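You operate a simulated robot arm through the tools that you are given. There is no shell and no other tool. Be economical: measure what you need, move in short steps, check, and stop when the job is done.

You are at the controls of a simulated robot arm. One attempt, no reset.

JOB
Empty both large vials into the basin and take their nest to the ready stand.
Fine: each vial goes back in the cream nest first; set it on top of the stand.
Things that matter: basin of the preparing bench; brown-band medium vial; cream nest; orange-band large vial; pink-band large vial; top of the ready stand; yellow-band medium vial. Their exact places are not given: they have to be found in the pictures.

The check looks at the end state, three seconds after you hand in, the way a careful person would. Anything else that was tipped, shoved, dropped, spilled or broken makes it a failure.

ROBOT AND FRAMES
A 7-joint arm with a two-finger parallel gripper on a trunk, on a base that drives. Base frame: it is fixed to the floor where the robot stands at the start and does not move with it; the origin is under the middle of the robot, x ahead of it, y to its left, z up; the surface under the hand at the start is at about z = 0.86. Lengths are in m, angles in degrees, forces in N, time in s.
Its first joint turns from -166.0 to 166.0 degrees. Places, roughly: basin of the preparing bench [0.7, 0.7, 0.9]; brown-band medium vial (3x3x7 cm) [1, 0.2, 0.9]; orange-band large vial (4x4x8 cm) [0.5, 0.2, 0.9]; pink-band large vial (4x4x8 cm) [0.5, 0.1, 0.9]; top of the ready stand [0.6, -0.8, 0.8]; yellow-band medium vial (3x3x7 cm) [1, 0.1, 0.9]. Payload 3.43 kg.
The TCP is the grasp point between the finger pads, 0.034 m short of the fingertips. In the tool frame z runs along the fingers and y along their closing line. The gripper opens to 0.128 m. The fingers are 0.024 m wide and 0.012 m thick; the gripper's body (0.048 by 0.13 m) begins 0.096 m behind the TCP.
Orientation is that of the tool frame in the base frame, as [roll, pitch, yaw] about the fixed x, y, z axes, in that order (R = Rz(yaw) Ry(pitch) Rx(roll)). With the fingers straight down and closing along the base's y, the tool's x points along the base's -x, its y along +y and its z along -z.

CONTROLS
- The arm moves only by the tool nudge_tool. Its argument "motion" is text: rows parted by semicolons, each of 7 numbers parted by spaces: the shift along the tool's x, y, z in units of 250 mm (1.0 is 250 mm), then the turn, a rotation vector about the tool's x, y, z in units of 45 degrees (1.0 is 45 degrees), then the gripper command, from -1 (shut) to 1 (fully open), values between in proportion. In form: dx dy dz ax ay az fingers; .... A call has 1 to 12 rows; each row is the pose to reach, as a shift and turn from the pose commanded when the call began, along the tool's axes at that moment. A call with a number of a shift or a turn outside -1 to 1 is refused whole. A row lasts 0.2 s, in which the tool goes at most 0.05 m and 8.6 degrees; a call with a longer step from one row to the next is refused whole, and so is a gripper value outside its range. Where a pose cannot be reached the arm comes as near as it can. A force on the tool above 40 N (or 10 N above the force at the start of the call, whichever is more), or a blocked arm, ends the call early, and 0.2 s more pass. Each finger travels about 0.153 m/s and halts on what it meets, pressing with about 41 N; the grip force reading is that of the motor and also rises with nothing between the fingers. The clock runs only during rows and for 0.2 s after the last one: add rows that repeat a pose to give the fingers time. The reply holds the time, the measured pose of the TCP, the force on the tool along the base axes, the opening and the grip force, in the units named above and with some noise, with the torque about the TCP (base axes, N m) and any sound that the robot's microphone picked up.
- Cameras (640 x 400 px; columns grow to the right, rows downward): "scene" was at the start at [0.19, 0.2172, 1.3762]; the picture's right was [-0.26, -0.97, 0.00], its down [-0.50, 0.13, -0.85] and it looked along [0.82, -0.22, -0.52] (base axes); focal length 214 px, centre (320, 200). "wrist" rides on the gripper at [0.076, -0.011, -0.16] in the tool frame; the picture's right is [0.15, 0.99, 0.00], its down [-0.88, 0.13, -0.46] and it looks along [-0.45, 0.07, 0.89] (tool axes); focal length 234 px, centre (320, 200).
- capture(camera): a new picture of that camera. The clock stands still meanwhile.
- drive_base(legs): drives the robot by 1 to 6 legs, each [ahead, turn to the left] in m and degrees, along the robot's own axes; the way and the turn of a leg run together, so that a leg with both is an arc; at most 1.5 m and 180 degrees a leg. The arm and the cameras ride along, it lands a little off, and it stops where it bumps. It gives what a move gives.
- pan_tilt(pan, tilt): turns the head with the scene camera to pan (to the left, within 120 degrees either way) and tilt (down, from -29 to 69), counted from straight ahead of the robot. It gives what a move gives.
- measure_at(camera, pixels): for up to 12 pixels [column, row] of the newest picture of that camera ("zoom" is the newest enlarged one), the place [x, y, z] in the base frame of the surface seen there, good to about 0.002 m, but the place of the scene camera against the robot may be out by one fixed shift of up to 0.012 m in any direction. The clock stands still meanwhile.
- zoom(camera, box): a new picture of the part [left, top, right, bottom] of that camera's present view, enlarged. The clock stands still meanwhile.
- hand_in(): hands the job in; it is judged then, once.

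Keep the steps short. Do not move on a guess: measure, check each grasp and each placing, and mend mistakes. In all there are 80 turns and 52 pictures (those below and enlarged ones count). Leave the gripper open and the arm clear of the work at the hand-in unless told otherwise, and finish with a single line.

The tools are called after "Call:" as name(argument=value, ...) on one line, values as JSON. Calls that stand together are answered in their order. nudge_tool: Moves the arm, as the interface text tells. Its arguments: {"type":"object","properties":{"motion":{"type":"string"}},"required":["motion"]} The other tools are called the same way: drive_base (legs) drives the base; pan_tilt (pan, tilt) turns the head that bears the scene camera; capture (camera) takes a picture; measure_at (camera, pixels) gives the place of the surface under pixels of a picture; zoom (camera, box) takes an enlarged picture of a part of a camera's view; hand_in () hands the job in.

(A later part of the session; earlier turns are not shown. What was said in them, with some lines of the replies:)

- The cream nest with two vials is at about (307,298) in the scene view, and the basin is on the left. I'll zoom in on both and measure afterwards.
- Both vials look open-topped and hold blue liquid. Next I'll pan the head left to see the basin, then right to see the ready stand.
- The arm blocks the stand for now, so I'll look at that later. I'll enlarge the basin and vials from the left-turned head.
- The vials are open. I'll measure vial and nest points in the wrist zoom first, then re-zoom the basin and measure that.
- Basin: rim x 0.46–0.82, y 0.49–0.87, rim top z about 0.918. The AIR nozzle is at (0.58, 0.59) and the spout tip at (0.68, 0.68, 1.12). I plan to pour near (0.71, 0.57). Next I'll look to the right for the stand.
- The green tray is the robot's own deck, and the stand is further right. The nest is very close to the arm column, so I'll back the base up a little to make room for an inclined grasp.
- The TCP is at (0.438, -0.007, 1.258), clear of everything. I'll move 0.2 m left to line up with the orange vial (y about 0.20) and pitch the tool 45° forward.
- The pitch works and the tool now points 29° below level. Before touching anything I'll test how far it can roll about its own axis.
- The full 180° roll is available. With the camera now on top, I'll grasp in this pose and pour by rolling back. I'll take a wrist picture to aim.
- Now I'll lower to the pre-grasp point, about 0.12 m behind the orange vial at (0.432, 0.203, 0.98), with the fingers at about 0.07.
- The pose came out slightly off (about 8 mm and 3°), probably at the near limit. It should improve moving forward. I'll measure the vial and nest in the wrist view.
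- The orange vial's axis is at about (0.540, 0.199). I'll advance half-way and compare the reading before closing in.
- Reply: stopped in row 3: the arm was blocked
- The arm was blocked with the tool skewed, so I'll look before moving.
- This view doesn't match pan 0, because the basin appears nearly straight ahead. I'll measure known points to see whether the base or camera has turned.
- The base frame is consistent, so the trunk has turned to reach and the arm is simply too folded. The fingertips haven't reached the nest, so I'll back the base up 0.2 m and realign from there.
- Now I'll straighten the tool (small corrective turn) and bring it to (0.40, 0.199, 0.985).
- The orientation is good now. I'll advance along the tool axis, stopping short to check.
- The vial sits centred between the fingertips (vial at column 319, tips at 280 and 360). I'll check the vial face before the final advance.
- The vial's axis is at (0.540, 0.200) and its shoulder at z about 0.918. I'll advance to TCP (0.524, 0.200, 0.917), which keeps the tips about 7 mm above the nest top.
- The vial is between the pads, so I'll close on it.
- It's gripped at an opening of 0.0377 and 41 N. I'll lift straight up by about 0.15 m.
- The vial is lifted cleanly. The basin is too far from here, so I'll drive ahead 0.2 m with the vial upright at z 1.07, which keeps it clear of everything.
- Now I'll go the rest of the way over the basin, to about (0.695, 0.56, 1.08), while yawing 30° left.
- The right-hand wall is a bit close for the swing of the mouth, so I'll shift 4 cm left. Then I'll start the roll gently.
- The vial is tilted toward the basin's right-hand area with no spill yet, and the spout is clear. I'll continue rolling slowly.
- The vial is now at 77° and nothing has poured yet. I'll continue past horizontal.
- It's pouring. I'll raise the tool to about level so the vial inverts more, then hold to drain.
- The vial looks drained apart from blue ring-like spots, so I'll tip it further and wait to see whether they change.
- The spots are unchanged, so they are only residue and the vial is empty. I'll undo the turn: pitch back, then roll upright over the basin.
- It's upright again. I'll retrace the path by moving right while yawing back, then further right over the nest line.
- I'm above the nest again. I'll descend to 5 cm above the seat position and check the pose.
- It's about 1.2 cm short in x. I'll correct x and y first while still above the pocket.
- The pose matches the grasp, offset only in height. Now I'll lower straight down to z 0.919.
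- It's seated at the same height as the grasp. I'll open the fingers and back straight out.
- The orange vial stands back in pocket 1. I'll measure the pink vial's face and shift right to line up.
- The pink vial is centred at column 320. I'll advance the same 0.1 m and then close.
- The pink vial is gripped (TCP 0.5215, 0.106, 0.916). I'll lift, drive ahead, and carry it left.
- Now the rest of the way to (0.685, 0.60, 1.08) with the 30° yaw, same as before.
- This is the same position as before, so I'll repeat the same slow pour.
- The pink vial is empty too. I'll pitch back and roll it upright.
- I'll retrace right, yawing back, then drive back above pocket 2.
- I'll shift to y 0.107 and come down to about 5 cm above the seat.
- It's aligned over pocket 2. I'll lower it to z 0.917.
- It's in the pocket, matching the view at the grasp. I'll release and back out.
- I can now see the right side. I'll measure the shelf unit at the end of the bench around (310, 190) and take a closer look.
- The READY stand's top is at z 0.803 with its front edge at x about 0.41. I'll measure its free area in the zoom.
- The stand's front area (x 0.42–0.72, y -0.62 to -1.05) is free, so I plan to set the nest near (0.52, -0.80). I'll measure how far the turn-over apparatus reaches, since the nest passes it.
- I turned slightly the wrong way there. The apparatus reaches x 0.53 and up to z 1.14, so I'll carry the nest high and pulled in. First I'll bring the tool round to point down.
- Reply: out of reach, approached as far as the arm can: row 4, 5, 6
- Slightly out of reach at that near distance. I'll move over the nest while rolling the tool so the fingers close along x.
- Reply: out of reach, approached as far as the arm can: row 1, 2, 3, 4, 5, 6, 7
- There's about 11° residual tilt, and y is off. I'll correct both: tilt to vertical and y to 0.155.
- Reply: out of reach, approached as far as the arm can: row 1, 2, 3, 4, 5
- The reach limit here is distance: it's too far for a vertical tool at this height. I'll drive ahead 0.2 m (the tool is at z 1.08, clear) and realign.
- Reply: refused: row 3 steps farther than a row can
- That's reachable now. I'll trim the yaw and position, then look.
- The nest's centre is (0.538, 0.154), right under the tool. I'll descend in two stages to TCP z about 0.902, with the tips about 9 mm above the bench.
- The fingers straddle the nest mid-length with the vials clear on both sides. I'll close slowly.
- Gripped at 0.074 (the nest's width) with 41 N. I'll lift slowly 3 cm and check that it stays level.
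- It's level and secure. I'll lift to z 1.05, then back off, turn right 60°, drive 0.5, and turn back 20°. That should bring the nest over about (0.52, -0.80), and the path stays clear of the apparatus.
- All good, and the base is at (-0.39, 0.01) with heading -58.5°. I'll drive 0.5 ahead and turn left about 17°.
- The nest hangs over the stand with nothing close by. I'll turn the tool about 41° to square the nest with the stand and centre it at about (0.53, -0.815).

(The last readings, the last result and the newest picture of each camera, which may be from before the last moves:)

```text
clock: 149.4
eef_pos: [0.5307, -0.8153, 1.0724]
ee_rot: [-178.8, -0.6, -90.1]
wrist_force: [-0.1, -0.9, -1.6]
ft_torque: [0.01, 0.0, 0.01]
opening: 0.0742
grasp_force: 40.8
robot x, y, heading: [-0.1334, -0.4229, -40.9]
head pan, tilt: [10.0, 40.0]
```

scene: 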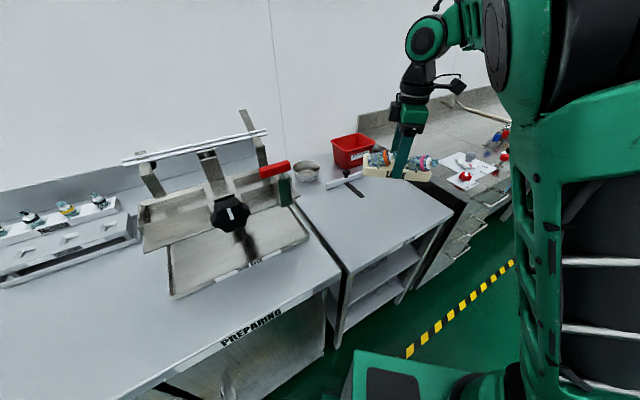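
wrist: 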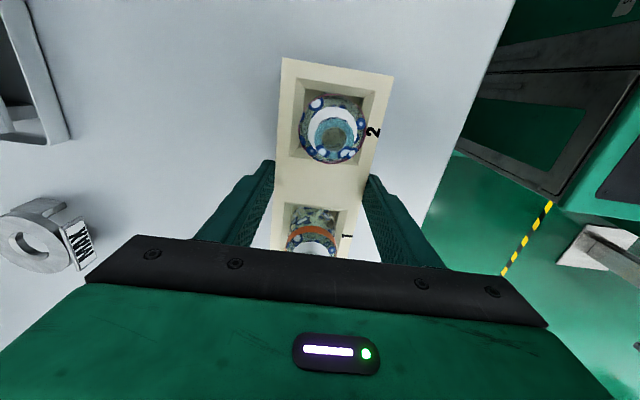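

Level and square at (0.531, -0.815). I'll trim the small tilt and descend to about 3 cm above contact, which should come near TCP z 0.843.

Call:
nudge_tool(motion="0 0 0.1 -0.027 -0.013 0 -0.2; 0 0 0.2 -0.027 -0.013 0 -0.2; 0 0 0.3 -0.027 -0.013 0 -0.2; 0 0 0.4 -0.027 -0.013 0 -0.2; 0 0 0.5 -0.027 -0.013 0 -0.2; 0 0 0.6 -0.027 -0.013 0 -0.2; 0 0 0.7 -0.027 -0.013 0 -0.2; 0 0 0.78 -0.027 -0.013 0 -0.2; 0 0 0.78 -0.027 -0.013 0 -0.2")

Call:
capture(camera="wrist")

Call:
measure_at(camera="wrist", pixels=[[200, 80], [240, 100], [286, 64], [388, 80], [280, 180], [352, 190], [430, 120], [150, 120]])

```text
clock: 151.4
eef_pos: [0.5327, -0.8178, 0.8779]
ee_rot: [179.9, 0.0, -90.1]
wrist_force: [-0.2, -0.1, -1.7]
ft_torque: [-0.01, 0.0, 0.0]
opening: 0.0744
grasp_force: 41.0
robot x, y, heading: [-0.1281, -0.425, -40.9]
head pan, tilt: [10.0, 40.0]
```

```text
6 pictures are left
```

wrist: 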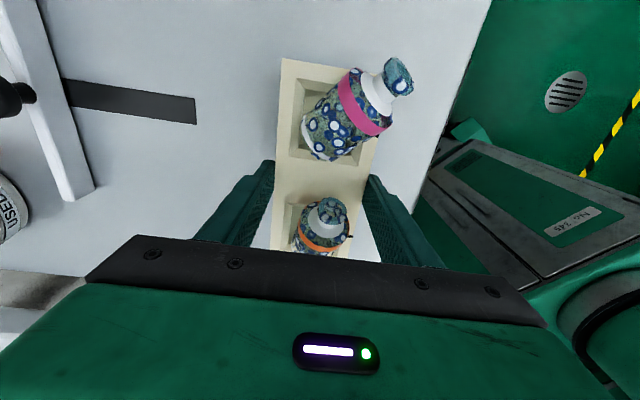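

```text
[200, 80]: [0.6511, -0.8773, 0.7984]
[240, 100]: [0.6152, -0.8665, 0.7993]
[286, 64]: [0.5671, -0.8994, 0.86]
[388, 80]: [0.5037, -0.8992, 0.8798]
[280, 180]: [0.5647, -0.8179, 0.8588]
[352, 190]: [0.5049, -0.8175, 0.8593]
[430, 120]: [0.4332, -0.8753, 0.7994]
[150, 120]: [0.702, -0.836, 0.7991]
```

Both vials leaned over in their pockets during the turns, pink strongly and orange slightly, but both are still in. I'll set the nest down gently first (stand top 0.799, so TCP about 0.843), then put them upright.

Call:
nudge_tool(motion="0 0 0.03 0 0 0 -0.2; 0 0 0.06 0 0 0 -0.2; 0 0 0.09 0 0 0 -0.2; 0 0 0.11 0 0 0 -0.2; 0 0 0.125 0 0 0 -0.2; 0 0 0.135 0 0 0 -0.2; 0 0 0.14 0 0 0 -0.2; 0 0 0.14 0 0 0 -0.2")

```text
clock: 153.2
eef_pos: [0.5378, -0.8139, 0.8434]
ee_rot: [179.9, 0.0, -90.1]
wrist_force: [0.0, 0.1, -2.2]
ft_torque: [-0.02, 0.01, 0.03]
opening: 0.0741
grasp_force: 41.3
robot x, y, heading: [-0.1307, -0.4241, -40.8]
head pan, tilt: [10.0, 40.0]
```

The weight is still on the tool (-2.2 N), so it's just short of contact. I'll ease down a few more millimetres.

Call:
nudge_tool(motion="0 0 0.004 0 0 0 -0.2; 0 0 0.008 0 0 0 -0.2; 0 0 0.008 0 0 0 -0.2")

Call:
zoom(camera="wrist", box=[230, 40, 450, 270])

Call:
measure_at(camera="zoom", pixels=[[250, 80], [240, 260], [265, 120], [360, 170], [420, 130], [455, 80], [330, 235], [340, 295], [335, 345], [250, 170], [400, 80], [345, 90]])

```text
clock: 154.0
eef_pos: [0.5375, -0.8148, 0.8431]
ee_rot: [180.0, -0.1, -90.1]
wrist_force: [-0.4, 3.3, 24.1]
ft_torque: [0.8, 0.15, 0.03]
opening: 0.0739
grasp_force: 40.9
robot x, y, heading: [-0.1317, -0.4258, -40.7]
head pan, tilt: [10.0, 40.0]
```

```text
1.74 times, centred on (340, 155) of wrist
```

zoom: 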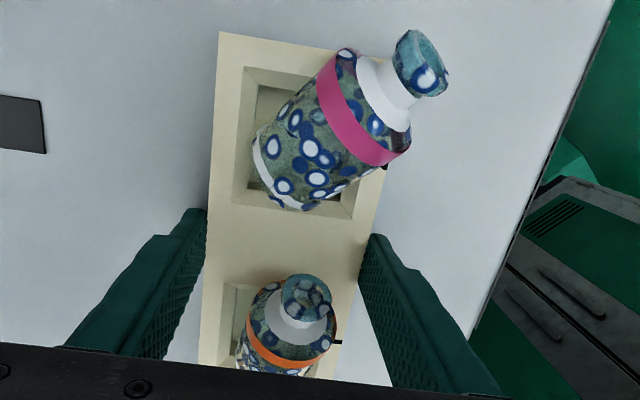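

```text
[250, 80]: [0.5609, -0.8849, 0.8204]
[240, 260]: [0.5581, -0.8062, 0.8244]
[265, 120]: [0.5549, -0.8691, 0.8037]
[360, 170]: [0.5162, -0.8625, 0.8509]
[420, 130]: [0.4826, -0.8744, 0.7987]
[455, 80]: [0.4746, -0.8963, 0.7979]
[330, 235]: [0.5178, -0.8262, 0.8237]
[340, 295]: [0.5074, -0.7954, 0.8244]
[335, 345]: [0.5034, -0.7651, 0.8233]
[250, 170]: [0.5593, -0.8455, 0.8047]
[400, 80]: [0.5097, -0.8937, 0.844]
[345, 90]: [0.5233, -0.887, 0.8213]
```

It's in firm contact now (24 N). I'll ease off that pressure, release the nest, rise straight up, and measure the pink vial's lean from this picture.

Call:
measure_at(camera="zoom", pixels=[[408, 68], [395, 65], [425, 92], [260, 150], [300, 205], [275, 185], [340, 60], [400, 150], [300, 300], [270, 330], [330, 310], [320, 280]])

Call:
nudge_tool(motion="0 0 -0.006 0 0 0 -0.2; 0 0 -0.006 0 0 0 0.2; 0 0 -0.006 0 0 0 0.4; 0 0 -0.006 0 0 0 0.6; 0 0 -0.006 0 0 0 0.9; 0 0 -0.1 0 0 0 0.95; 0 0 -0.2 0 0 0 0.95; 0 0 -0.3 0 0 0 0.95; 0 0 -0.4 0 0 0 0.95; 0 0 -0.4 0 0 0 0.95")

Call:
capture(camera="wrist")

```text
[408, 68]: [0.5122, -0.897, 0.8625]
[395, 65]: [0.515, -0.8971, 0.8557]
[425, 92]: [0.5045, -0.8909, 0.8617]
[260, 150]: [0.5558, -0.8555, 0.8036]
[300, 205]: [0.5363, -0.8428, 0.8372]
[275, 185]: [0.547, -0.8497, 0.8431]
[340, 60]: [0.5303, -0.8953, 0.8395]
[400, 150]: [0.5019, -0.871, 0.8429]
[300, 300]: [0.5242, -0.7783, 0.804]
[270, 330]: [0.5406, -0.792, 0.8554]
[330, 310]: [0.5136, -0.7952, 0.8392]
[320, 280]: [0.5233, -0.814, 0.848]
```

```text
clock: 156.2
eef_pos: [0.5379, -0.8149, 0.9412]
ee_rot: [179.9, 0.0, -90.2]
wrist_force: [0.0, 0.7, 0.5]
ft_torque: [-0.01, 0.03, -0.02]
opening: 0.1248
grasp_force: 0.0
robot x, y, heading: [-0.1302, -0.4239, -40.9]
head pan, tilt: [10.0, 40.0]
```

```text
4 pictures are left
```

wrist: 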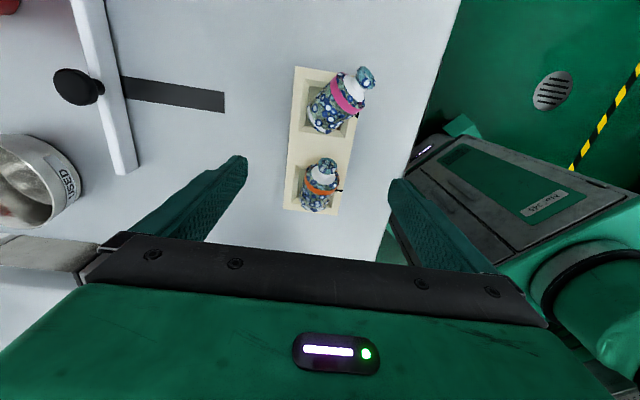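

The nest is down and released. Both vials lean towards (-x, -y), so I'll nudge each upright with the flat of one finger. I'll measure the nest corners and vial mouths first.

Call:
measure_at(camera="wrist", pixels=[[296, 69], [286, 206], [337, 211], [353, 120], [366, 72], [368, 80], [325, 163], [326, 170], [318, 112], [313, 188], [330, 130], [352, 88]])

Call:
nudge_tool(motion="0 0 0 0 0 -0.18 0.95; 0 0 0 0 0 -0.36 0.95; 0 0 0 0 0 -0.54 0.95; 0 0 0 0 0 -0.72 0.95; 0 0 0 0 0 -0.9 0.95; 0 0 0 0 0 -1 0.95; 0 0 0 0 0 -1 0.95")

```text
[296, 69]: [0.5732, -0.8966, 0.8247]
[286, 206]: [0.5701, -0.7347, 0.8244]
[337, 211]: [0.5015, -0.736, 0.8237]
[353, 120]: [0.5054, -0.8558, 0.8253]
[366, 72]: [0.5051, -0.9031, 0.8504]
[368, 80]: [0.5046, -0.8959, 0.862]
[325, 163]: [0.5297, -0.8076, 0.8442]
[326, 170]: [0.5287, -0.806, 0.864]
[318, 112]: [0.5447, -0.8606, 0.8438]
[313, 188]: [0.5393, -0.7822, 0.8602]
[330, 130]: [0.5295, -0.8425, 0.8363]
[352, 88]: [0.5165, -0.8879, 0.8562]
```

```text
clock: 157.8
eef_pos: [0.5397, -0.8147, 0.9403]
ee_rot: [179.9, 0.1, -45.1]
wrist_force: [-0.9, -0.1, 0.0]
ft_torque: [0.0, -0.04, -0.03]
opening: 0.1248
grasp_force: 0.1
robot x, y, heading: [-0.1309, -0.4226, -40.7]
head pan, tilt: [10.0, 40.0]
```

The nest's centre is (0.5375, -0.815), and the pink mouth is at (0.505, -0.898), leaning along the tool's present closing line. I'll position the tool over the pink pocket.

Call:
nudge_tool(motion="0.064 0.073 0 0 0 0 1; 0.128 0.146 0 0 0 0 1; 0.128 0.146 0 0 0 0 1; 0.128 0.146 0 0 0 0 1")

```text
clock: 158.8
eef_pos: [0.536, -0.865, 0.9416]
ee_rot: [179.9, 0.1, -45.1]
wrist_force: [-0.1, 0.6, -0.1]
ft_torque: [-0.01, -0.01, -0.04]
opening: 0.1279
grasp_force: 0.1
robot x, y, heading: [-0.1318, -0.425, -40.7]
head pan, tilt: [10.0, 40.0]
```

It's in place, with the far finger about 1 cm beyond the mouth. I'll lower, push the vial upright slowly, back off a little and rise.

Call:
nudge_tool(motion="0 0 0.15 0 0 0 1; 0 0 0.294 0 0 0 1; 0 0 0.294 0 0 0 1; 0 -0.04 0.294 0 0 0 1; 0 -0.075 0.294 0 0 0 1; 0 -0.11 0.294 0 0 0 1; 0 -0.145 0.294 0 0 0 1; 0 -0.176 0.294 0 0 0 1; 0 -0.176 0.294 0 0 0 1; 0 -0.15 0.294 0 0 0 1; 0 -0.14 0.15 0 0 0 1; 0 -0.14 0 0 0 0 1")

Call:
capture(camera="wrist")

```text
clock: 161.4
eef_pos: [0.5588, -0.8377, 0.9414]
ee_rot: [179.9, 0.1, -45.1]
wrist_force: [0.8, 0.4, 0.1]
ft_torque: [-0.03, 0.04, -0.02]
opening: 0.1281
grasp_force: 0.0
robot x, y, heading: [-0.1314, -0.4211, -41.3]
head pan, tilt: [10.0, 40.0]
```

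```text
3 pictures are left
```

wrist: 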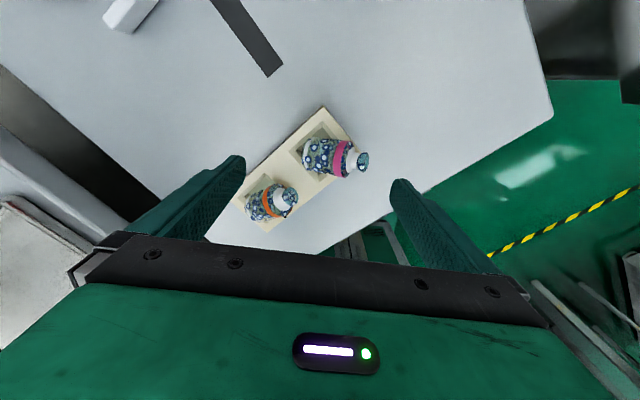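

The pink vial still leans. I'll measure where everything is now.

Call:
measure_at(camera="wrist", pixels=[[323, 110], [352, 136], [266, 231], [236, 198], [362, 155], [365, 163], [340, 158], [315, 150], [288, 195], [270, 200], [290, 150], [300, 205]])

```text
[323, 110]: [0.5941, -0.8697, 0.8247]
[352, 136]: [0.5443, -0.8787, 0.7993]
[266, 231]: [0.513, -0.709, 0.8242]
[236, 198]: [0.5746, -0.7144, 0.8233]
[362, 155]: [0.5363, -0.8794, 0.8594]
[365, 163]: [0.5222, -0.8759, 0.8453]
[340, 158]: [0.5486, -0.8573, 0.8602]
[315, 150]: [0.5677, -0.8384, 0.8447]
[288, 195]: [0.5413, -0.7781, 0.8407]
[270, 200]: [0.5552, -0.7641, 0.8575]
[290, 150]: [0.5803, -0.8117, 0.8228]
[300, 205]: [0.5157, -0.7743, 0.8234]
```

The nest slid about 3 cm with the vial wedged in it. It's still well on the stand, so pushing isn't the way. Instead I'll grip each vial across its lean, lift it, turn it upright and reseat it. First I'll turn the tool 90° and centre it over the pink body at (0.551, -0.855).

Call:
nudge_tool(motion="0.027 0.071 0 0 0 0.18 0.5; 0.027 0.071 0 0 0 0.36 0.1; 0.027 0.071 0 0 0 0.54 0.1; 0.027 0.071 0 0 0 0.72 0.1; 0.027 0.071 0 0 0 0.9 0.1; 0.027 0.071 0 0 0 1 0.1; 0.027 0.071 0 0 0 1 0.1")

Call:
nudge_tool(motion="0 0 0 0 0 0.18 0.1; 0 0 0 0 0 0.36 0.1; 0 0 0 0 0 0.54 0.1; 0 0 0 0 0 0.72 0.1; 0 0 0 0 0 0.9 0.1; 0 0 0 0 0 1 0.1; 0 0 0 0 0 1 0.1")

Call:
capture(camera="wrist")

```text
clock: 163.0
eef_pos: [0.5515, -0.8546, 0.9418]
ee_rot: [179.9, -0.1, -90.2]
wrist_force: [-0.6, -0.1, 0.0]
ft_torque: [-0.02, 0.02, 0.01]
opening: 0.0703
grasp_force: 0.1
robot x, y, heading: [-0.1271, -0.4277, -41.0]
head pan, tilt: [10.0, 40.0]
```

```text
clock: 164.6
eef_pos: [0.553, -0.8553, 0.941]
ee_rot: [179.8, 0.0, -135.2]
wrist_force: [-0.7, -0.9, 0.6]
ft_torque: [0.0, 0.02, 0.02]
opening: 0.0704
grasp_force: 0.0
robot x, y, heading: [-0.1335, -0.426, -41.0]
head pan, tilt: [10.0, 40.0]
```

```text
2 pictures are left
```

wrist: 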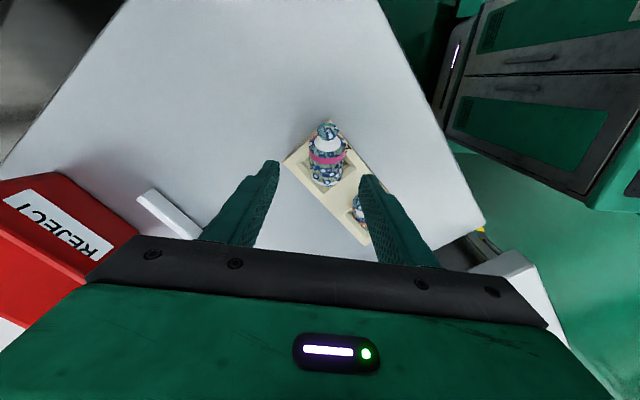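

The pink vial lies right along the tool's x line at column 327. I'll take precise points on both vials and the nest.

Call:
measure_at(camera="wrist", pixels=[[326, 158], [325, 146], [324, 136], [325, 126], [325, 175], [327, 183], [287, 164], [329, 123], [364, 242], [357, 205], [359, 215], [310, 172]])

```text
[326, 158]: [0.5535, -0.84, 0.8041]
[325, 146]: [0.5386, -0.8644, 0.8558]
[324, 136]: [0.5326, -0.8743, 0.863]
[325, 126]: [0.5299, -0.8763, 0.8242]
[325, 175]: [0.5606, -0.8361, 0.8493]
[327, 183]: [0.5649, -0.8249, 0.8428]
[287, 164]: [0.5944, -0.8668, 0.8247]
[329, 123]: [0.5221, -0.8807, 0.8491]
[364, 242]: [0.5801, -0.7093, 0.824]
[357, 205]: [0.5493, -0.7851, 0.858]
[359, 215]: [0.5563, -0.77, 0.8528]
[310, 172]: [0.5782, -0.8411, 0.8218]
```

I'll centre on it, descend so the tips are about 4 mm above the nest, close, and lift slowly.

Call:
nudge_tool(motion="-0.024 0.02 0.1 0 0 0 0.1; -0.024 0.02 0.2 0 0 0 0.1; -0.024 0.02 0.29 0 0 0 0.1; -0.024 0.02 0.316 0 0 0 0.1; -0.024 0.02 0.316 0 0 0 0.1; -0.024 0.02 0.316 0 0 0 -0.1; -0.024 0.02 0.316 0 0 0 -0.25; -0.024 0.02 0.316 0 0 0 -0.35; -0.024 0.02 0.316 0 0 0 -0.5; -0.024 0.02 0.316 0 0 0 -0.5; -0.024 0.02 0.316 0 0 0 -0.5")

Call:
nudge_tool(motion="0 0 -0.04 0 0 0 -0.5; 0 0 -0.1 0 0 0 -0.5; 0 0 -0.17 0 0 0 -0.5; 0 0 -0.24 0 0 0 -0.5; 0 0 -0.28 0 0 0 -0.5; 0 0 -0.28 0 0 0 -0.5")

Call:
capture(camera="wrist")

```text
clock: 167.0
eef_pos: [0.553, -0.8475, 0.8625]
ee_rot: [179.8, -0.2, -135.1]
wrist_force: [0.4, 0.6, -0.4]
ft_torque: [0.0, -0.02, 0.01]
opening: 0.0379
grasp_force: 40.9
robot x, y, heading: [-0.1318, -0.4238, -40.8]
head pan, tilt: [10.0, 40.0]
```

```text
clock: 168.4
eef_pos: [0.5526, -0.8492, 0.934]
ee_rot: [179.9, -0.1, -135.1]
wrist_force: [-0.8, 0.0, -0.5]
ft_torque: [-0.05, -0.03, 0.01]
opening: 0.0378
grasp_force: 41.0
robot x, y, heading: [-0.1309, -0.4212, -41.0]
head pan, tilt: [10.0, 40.0]
```

```text
1 pictures are left
```

wrist: 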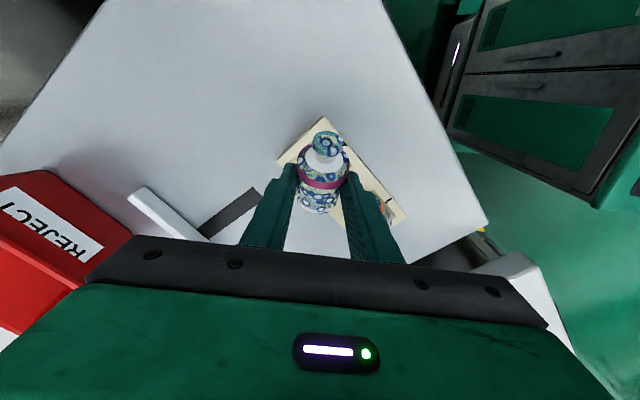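

The pink vial is held clear of the nest. I'll measure its attitude and the nest from this picture.

Call:
measure_at(camera="wrist", pixels=[[323, 120], [281, 159], [406, 216], [325, 165], [322, 187], [320, 200], [328, 152], [330, 158], [383, 206], [388, 212], [318, 208], [300, 142]])

```text
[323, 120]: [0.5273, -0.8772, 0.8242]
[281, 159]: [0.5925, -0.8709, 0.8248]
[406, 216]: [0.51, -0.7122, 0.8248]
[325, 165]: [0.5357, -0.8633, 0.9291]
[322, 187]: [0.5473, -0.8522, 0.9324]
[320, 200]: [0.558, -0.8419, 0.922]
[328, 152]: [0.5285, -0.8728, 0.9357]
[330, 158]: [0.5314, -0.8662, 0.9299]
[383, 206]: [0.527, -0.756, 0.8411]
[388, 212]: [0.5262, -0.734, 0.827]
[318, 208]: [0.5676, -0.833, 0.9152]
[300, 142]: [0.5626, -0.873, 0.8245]
```

The vial leans 58° in the grip. I'll raise slightly, rotate the tool 54° so the vial stands nearly upright, and bring its base over pocket 2 at (0.556, -0.838).

Call:
nudge_tool(motion="0 0 -0.06 0 0 0 -0.5; -0.02 0.002 -0.12 0 0.16 0 -0.5; -0.04 0.004 -0.12 0 0.32 0 -0.5; -0.06 0.006 -0.12 0 0.48 0 -0.5; -0.08 0.008 -0.12 0 0.64 0 -0.5; -0.1 0.01 -0.12 0 0.8 0 -0.5; -0.125 0.014 -0.12 0 0.9 0 -0.5; -0.125 0.014 -0.12 0 1 0 -0.5; -0.125 0.014 -0.12 0 1 0 -0.5")

Call:
nudge_tool(motion="0 0 0 0 0.1 0 -0.5; 0 0 0 0 0.2 0 -0.5; 0 0 0 0 0.2 0 -0.5; 0 0 0 0 0.2 0 -0.5")

```text
clock: 170.4
eef_pos: [0.5735, -0.8224, 0.9619]
ee_rot: [179.8, -45.2, -135.1]
wrist_force: [0.2, -0.7, -0.6]
ft_torque: [0.01, 0.0, 0.0]
opening: 0.0379
grasp_force: 41.1
robot x, y, heading: [-0.1286, -0.4241, -41.0]
head pan, tilt: [10.0, 40.0]
```

```text
clock: 171.4
eef_pos: [0.5725, -0.8245, 0.9627]
ee_rot: [179.9, -54.1, -135.1]
wrist_force: [-0.1, -0.2, -0.3]
ft_torque: [0.02, -0.04, -0.01]
opening: 0.0379
grasp_force: 41.2
robot x, y, heading: [-0.1267, -0.4211, -41.1]
head pan, tilt: [10.0, 40.0]
5 turns are left
```

It's nearly upright over pocket 2. I'll lower it in, open, rise straight up, bring the tool vertical near the orange vial, and take the last picture.

Call:
nudge_tool(motion="-0.085 0 0.062 0 0 0 -0.5; -0.17 0 0.125 0 0 0 -0.5; -0.25 0 0.183 0 0 0 -0.5; -0.31 0 0.226 0 0 0 -0.5; -0.342 0 0.249 0 0 0 -0.5; -0.342 0 0.249 0 0 0 -0.5; -0.342 0 0.249 0 0 0 -0.5; -0.342 0 0.249 0 0 0 -0.3; -0.342 0 0.249 0 0 0 -0.15; -0.342 0 0.249 0 0 0 0; -0.342 0 0.249 0 0 0 0.1; -0.342 0 0.249 0 0 0 0.1")

Call:
nudge_tool(motion="0.08 0 -0.058 0 0 0 0.1; 0.16 0 -0.116 0 0 0 0.1; 0.24 0 -0.175 0 0 0 0.1; 0.323 0 -0.235 0 0 0 0.1; 0.323 0 -0.235 0 0 0 0.1")

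Call:
nudge_tool(motion="-0.007 0.03 -0.01 0 -0.17 0 0.1; -0.014 0.06 -0.02 0 -0.34 0 0.1; -0.021 0.09 -0.03 0 -0.51 0 0.1; -0.028 0.12 -0.04 0 -0.68 0 0.1; -0.035 0.15 -0.05 0 -0.85 0 0.1; -0.042 0.184 -0.057 0 -1 0 0.1; -0.042 0.184 -0.057 0 -1 0 0.1")

Call:
nudge_tool(motion="0 0 0 0 -0.1 0 0.1; 0 0 0 0 -0.2 0 0.1; 0 0 0 0 -0.2 0 0.1")

Call:
zoom(camera="wrist", box=[230, 80, 450, 250])

```text
clock: 174.0
eef_pos: [0.5725, -0.8242, 0.8574]
ee_rot: [180.0, -54.1, -135.1]
wrist_force: [-0.5, 0.3, 0.8]
ft_torque: [0.02, 0.04, -0.01]
opening: 0.0704
grasp_force: 0.2
robot x, y, heading: [-0.1275, -0.4239, -40.9]
head pan, tilt: [10.0, 40.0]
```

```text
clock: 175.2
eef_pos: [0.572, -0.8233, 0.9586]
ee_rot: [179.9, -54.1, -135.2]
wrist_force: [-0.6, 0.0, -0.4]
ft_torque: [-0.03, 0.01, -0.01]
opening: 0.0704
grasp_force: 0.1
robot x, y, heading: [-0.132, -0.4224, -40.7]
head pan, tilt: [10.0, 40.0]
```

```text
clock: 176.8
eef_pos: [0.5523, -0.7777, 0.9556]
ee_rot: [180.0, -9.0, -135.1]
wrist_force: [0.2, -0.3, 0.1]
ft_torque: [0.0, -0.01, -0.04]
opening: 0.0702
grasp_force: 0.0
robot x, y, heading: [-0.1303, -0.4221, -41.2]
head pan, tilt: [10.0, 40.0]
```

```text
clock: 177.6
eef_pos: [0.5524, -0.7786, 0.9564]
ee_rot: [179.9, -0.1, -135.1]
wrist_force: [0.0, -0.4, -0.1]
ft_torque: [-0.03, 0.0, 0.01]
opening: 0.0703
grasp_force: 0.2
robot x, y, heading: [-0.1307, -0.4266, -41.1]
head pan, tilt: [10.0, 40.0]
```

```text
2.35 times, centred on (340, 165) of wrist
4 turns are left
```

zoom: 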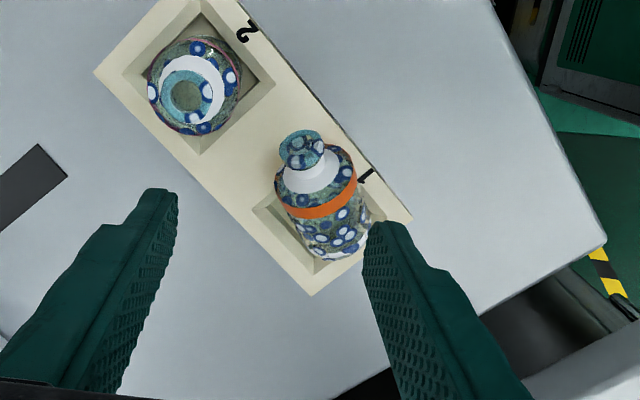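

Pink stands upright in pocket 2. Now I'll measure the orange vial.

Call:
measure_at(camera="zoom", pixels=[[310, 145], [300, 165], [312, 183], [323, 208], [327, 222], [333, 240], [337, 252], [312, 294], [410, 218], [200, 153], [255, 205], [365, 190]])

```text
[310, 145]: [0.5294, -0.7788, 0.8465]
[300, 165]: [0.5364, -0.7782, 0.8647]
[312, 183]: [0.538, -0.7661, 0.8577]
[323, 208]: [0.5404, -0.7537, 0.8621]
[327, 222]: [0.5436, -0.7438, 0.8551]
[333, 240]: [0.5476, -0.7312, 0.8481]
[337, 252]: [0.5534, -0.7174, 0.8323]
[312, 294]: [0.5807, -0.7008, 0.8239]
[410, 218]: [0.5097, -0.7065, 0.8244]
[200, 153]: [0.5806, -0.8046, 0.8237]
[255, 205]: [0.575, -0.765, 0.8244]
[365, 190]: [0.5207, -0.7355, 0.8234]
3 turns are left
```

The orange vial leans 58° along (-0.3, -0.95). I'll yaw to match it, pre-tilt 25° so the final tilt stays clear of the apparatus, grip, lift, and rotate 50° to near upright above pocket 1.

Call:
nudge_tool(motion="-0.002 0.022 0 0 0 -0.152 0.1; -0.005 0.045 0 0 0 -0.304 0.1; -0.007 0.068 0 0 0 -0.456 0.1; -0.0095 0.09 0 0 0 -0.607 0.1; -0.0095 0.09 0 0 0 -0.607 0.1")

Call:
nudge_tool(motion="0 0 0 0 -0.14 0 0.1; 0 0 0 0 -0.28 0 0.1; 0 0 0 0 -0.42 0 0.1; 0 0 0 0 -0.556 0 0.1; 0 0 0 0 -0.556 0 0.1; 0 0 0.1 0 -0.556 0 0.1; 0 0 0.2 0 -0.556 0 0.1; 0 0 0.3 0 -0.556 0 0.1; 0 0 0.376 0 -0.556 0 0.1; 0 0 0.376 0 -0.556 0 0.1; 0 0 0.376 0 -0.556 0 0.1")

Call:
nudge_tool(motion="0 0 0 0 0 0 -0.1; 0 0 0 0 0 0 -0.25; 0 0 0 0 0 0 -0.35; 0 0 0 0 0 0 -0.5; 0 0 0 0 0 0 -0.5; 0 0 0 0 0 0 -0.5")

Call:
nudge_tool(motion="-0.02 0 -0.043 0 0 0 -0.5; -0.06 0 -0.129 0 0 0 -0.5; -0.105 0 -0.225 0 0 0 -0.5; -0.152 0 -0.326 0 0 0 -0.5; -0.152 0 -0.326 0 0 0 -0.5")

Call:
nudge_tool(motion="-0.017 -0.003 0.008 0 0.166 0 -0.5; -0.034 -0.006 0.016 0 0.333 0 -0.5; -0.052 -0.008 0.024 0 0.5 0 -0.5; -0.07 -0.011 0.033 0 0.667 0 -0.5; -0.087 -0.014 0.041 0 0.833 0 -0.5; -0.104 -0.016 0.049 0 1 0 -0.5; -0.104 -0.016 0.049 0 1 0 -0.5")

Call:
nudge_tool(motion="0 0 0 0 0.111 0 -0.5; 0 0 0 0 0.111 0 -0.5; 0 0 0 0 0.111 0 -0.5")

```text
clock: 178.8
eef_pos: [0.5386, -0.761, 0.9559]
ee_rot: [179.8, 0.0, -107.7]
wrist_force: [0.7, 0.5, -0.4]
ft_torque: [0.01, 0.0, -0.02]
opening: 0.0704
grasp_force: 0.1
robot x, y, heading: [-0.1301, -0.421, -40.8]
head pan, tilt: [10.0, 40.0]
```

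```text
clock: 181.2
eef_pos: [0.5357, -0.7616, 0.861]
ee_rot: [-180.0, 25.0, -108.0]
wrist_force: [0.2, -1.0, -0.3]
ft_torque: [0.02, 0.03, 0.01]
opening: 0.0703
grasp_force: 0.0
robot x, y, heading: [-0.1318, -0.4224, -40.9]
head pan, tilt: [10.0, 40.0]
```

```text
clock: 182.6
eef_pos: [0.5376, -0.7614, 0.862]
ee_rot: [179.8, 25.0, -107.8]
wrist_force: [-0.6, -0.5, -1.0]
ft_torque: [0.0, -0.02, 0.0]
opening: 0.0376
grasp_force: 41.2
robot x, y, heading: [-0.1303, -0.4244, -40.7]
head pan, tilt: [10.0, 40.0]
```

```text
clock: 183.8
eef_pos: [0.5375, -0.7612, 0.9515]
ee_rot: [179.9, 24.9, -107.9]
wrist_force: [0.5, 0.5, -0.4]
ft_torque: [-0.02, -0.01, 0.0]
opening: 0.0379
grasp_force: 41.3
robot x, y, heading: [-0.1318, -0.4254, -40.9]
head pan, tilt: [10.0, 40.0]
```

```text
clock: 185.4
eef_pos: [0.5508, -0.7348, 0.9523]
ee_rot: [179.8, -20.1, -107.7]
wrist_force: [-0.3, -0.7, -0.5]
ft_torque: [0.01, -0.04, 0.0]
opening: 0.0378
grasp_force: 41.3
robot x, y, heading: [-0.1294, -0.4252, -40.9]
head pan, tilt: [10.0, 40.0]
```

```text
clock: 186.2
eef_pos: [0.5511, -0.7356, 0.9527]
ee_rot: [179.9, -25.0, -107.8]
wrist_force: [0.3, 0.2, -0.4]
ft_torque: [-0.01, 0.0, -0.02]
opening: 0.0377
grasp_force: 41.6
robot x, y, heading: [-0.1302, -0.4252, -41.0]
head pan, tilt: [10.0, 40.0]
2 turns are left
```

The orange vial is held and near upright over pocket 1, with the pose exactly as planned. I'll lower it in, open, and rise clear.

Call:
nudge_tool(motion="-0.035 0 0.075 0 0 0 -0.5; -0.07 0 0.15 0 0 0 -0.5; -0.105 0 0.225 0 0 0 -0.5; -0.13 0 0.279 0 0 0 -0.5; -0.145 0 0.311 0 0 0 -0.5; -0.153 0 0.328 0 0 0 -0.5; -0.153 0 0.328 0 0 0 -0.5; -0.153 0 0.328 0 0 0 -0.5")

Call:
nudge_tool(motion="0 0 0 0 0 0 -0.3; 0 0 0 0 0 0 -0.15; 0 0 0 0 0 0 0; 0 0 0 0 0 0 0.1; 0 0 0 0 0 0 0.1; 0 0 0 0 0 0 0.1")

Call:
nudge_tool(motion="0.04 0 -0.086 0 0 0 0.1; 0.08 0 -0.172 0 0 0 0.1; 0.12 0 -0.258 0 0 0 0.1; 0.17 0 -0.365 0 0 0 0.1; 0.23 0 -0.49 0 0 0 0.1; 0.28 0 -0.6 0 0 0 0.1; 0.28 0 -0.6 0 0 0 0.1")

Call:
measure_at(camera="wrist", pixels=[[320, 200]])

```text
clock: 188.0
eef_pos: [0.5515, -0.7334, 0.861]
ee_rot: [-179.9, -25.1, -107.9]
wrist_force: [0.2, -0.8, 28.3]
ft_torque: [-0.68, 0.16, -0.01]
opening: 0.0375
grasp_force: 41.4
robot x, y, heading: [-0.1288, -0.4252, -40.6]
head pan, tilt: [10.0, 40.0]
```

```text
clock: 189.4
eef_pos: [0.5498, -0.7354, 0.8607]
ee_rot: [179.9, -24.9, -107.7]
wrist_force: [-1.4, 0.5, 19.3]
ft_torque: [-0.09, -0.08, -0.05]
opening: 0.0656
grasp_force: 0.1
robot x, y, heading: [-0.1301, -0.4232, -40.9]
head pan, tilt: [10.0, 40.0]
```

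```text
clock: 191.0
eef_pos: [0.5523, -0.7354, 1.0273]
ee_rot: [179.9, -25.0, -107.8]
wrist_force: [0.1, 0.5, -0.5]
ft_torque: [-0.02, -0.01, 0.0]
opening: 0.0704
grasp_force: 0.0
robot x, y, heading: [-0.1308, -0.4217, -41.0]
head pan, tilt: [10.0, 40.0]
```

```text
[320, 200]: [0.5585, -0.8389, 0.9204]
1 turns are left
```

The gripper is open and clear at z 1.03. The orange vial was released in pocket 1 and pink stands in pocket 2, with the nest on the stand. This is the last turn, so I'll hand in.

Call:
hand_in()

```text
The job is handed in.
```

Both large vials were emptied into the basin and put back in the cream nest, which is on top of the ready stand; pink was seen upright in its pocket, but orange's final reseating and the nest's final position were not seen because the pictures had run out.
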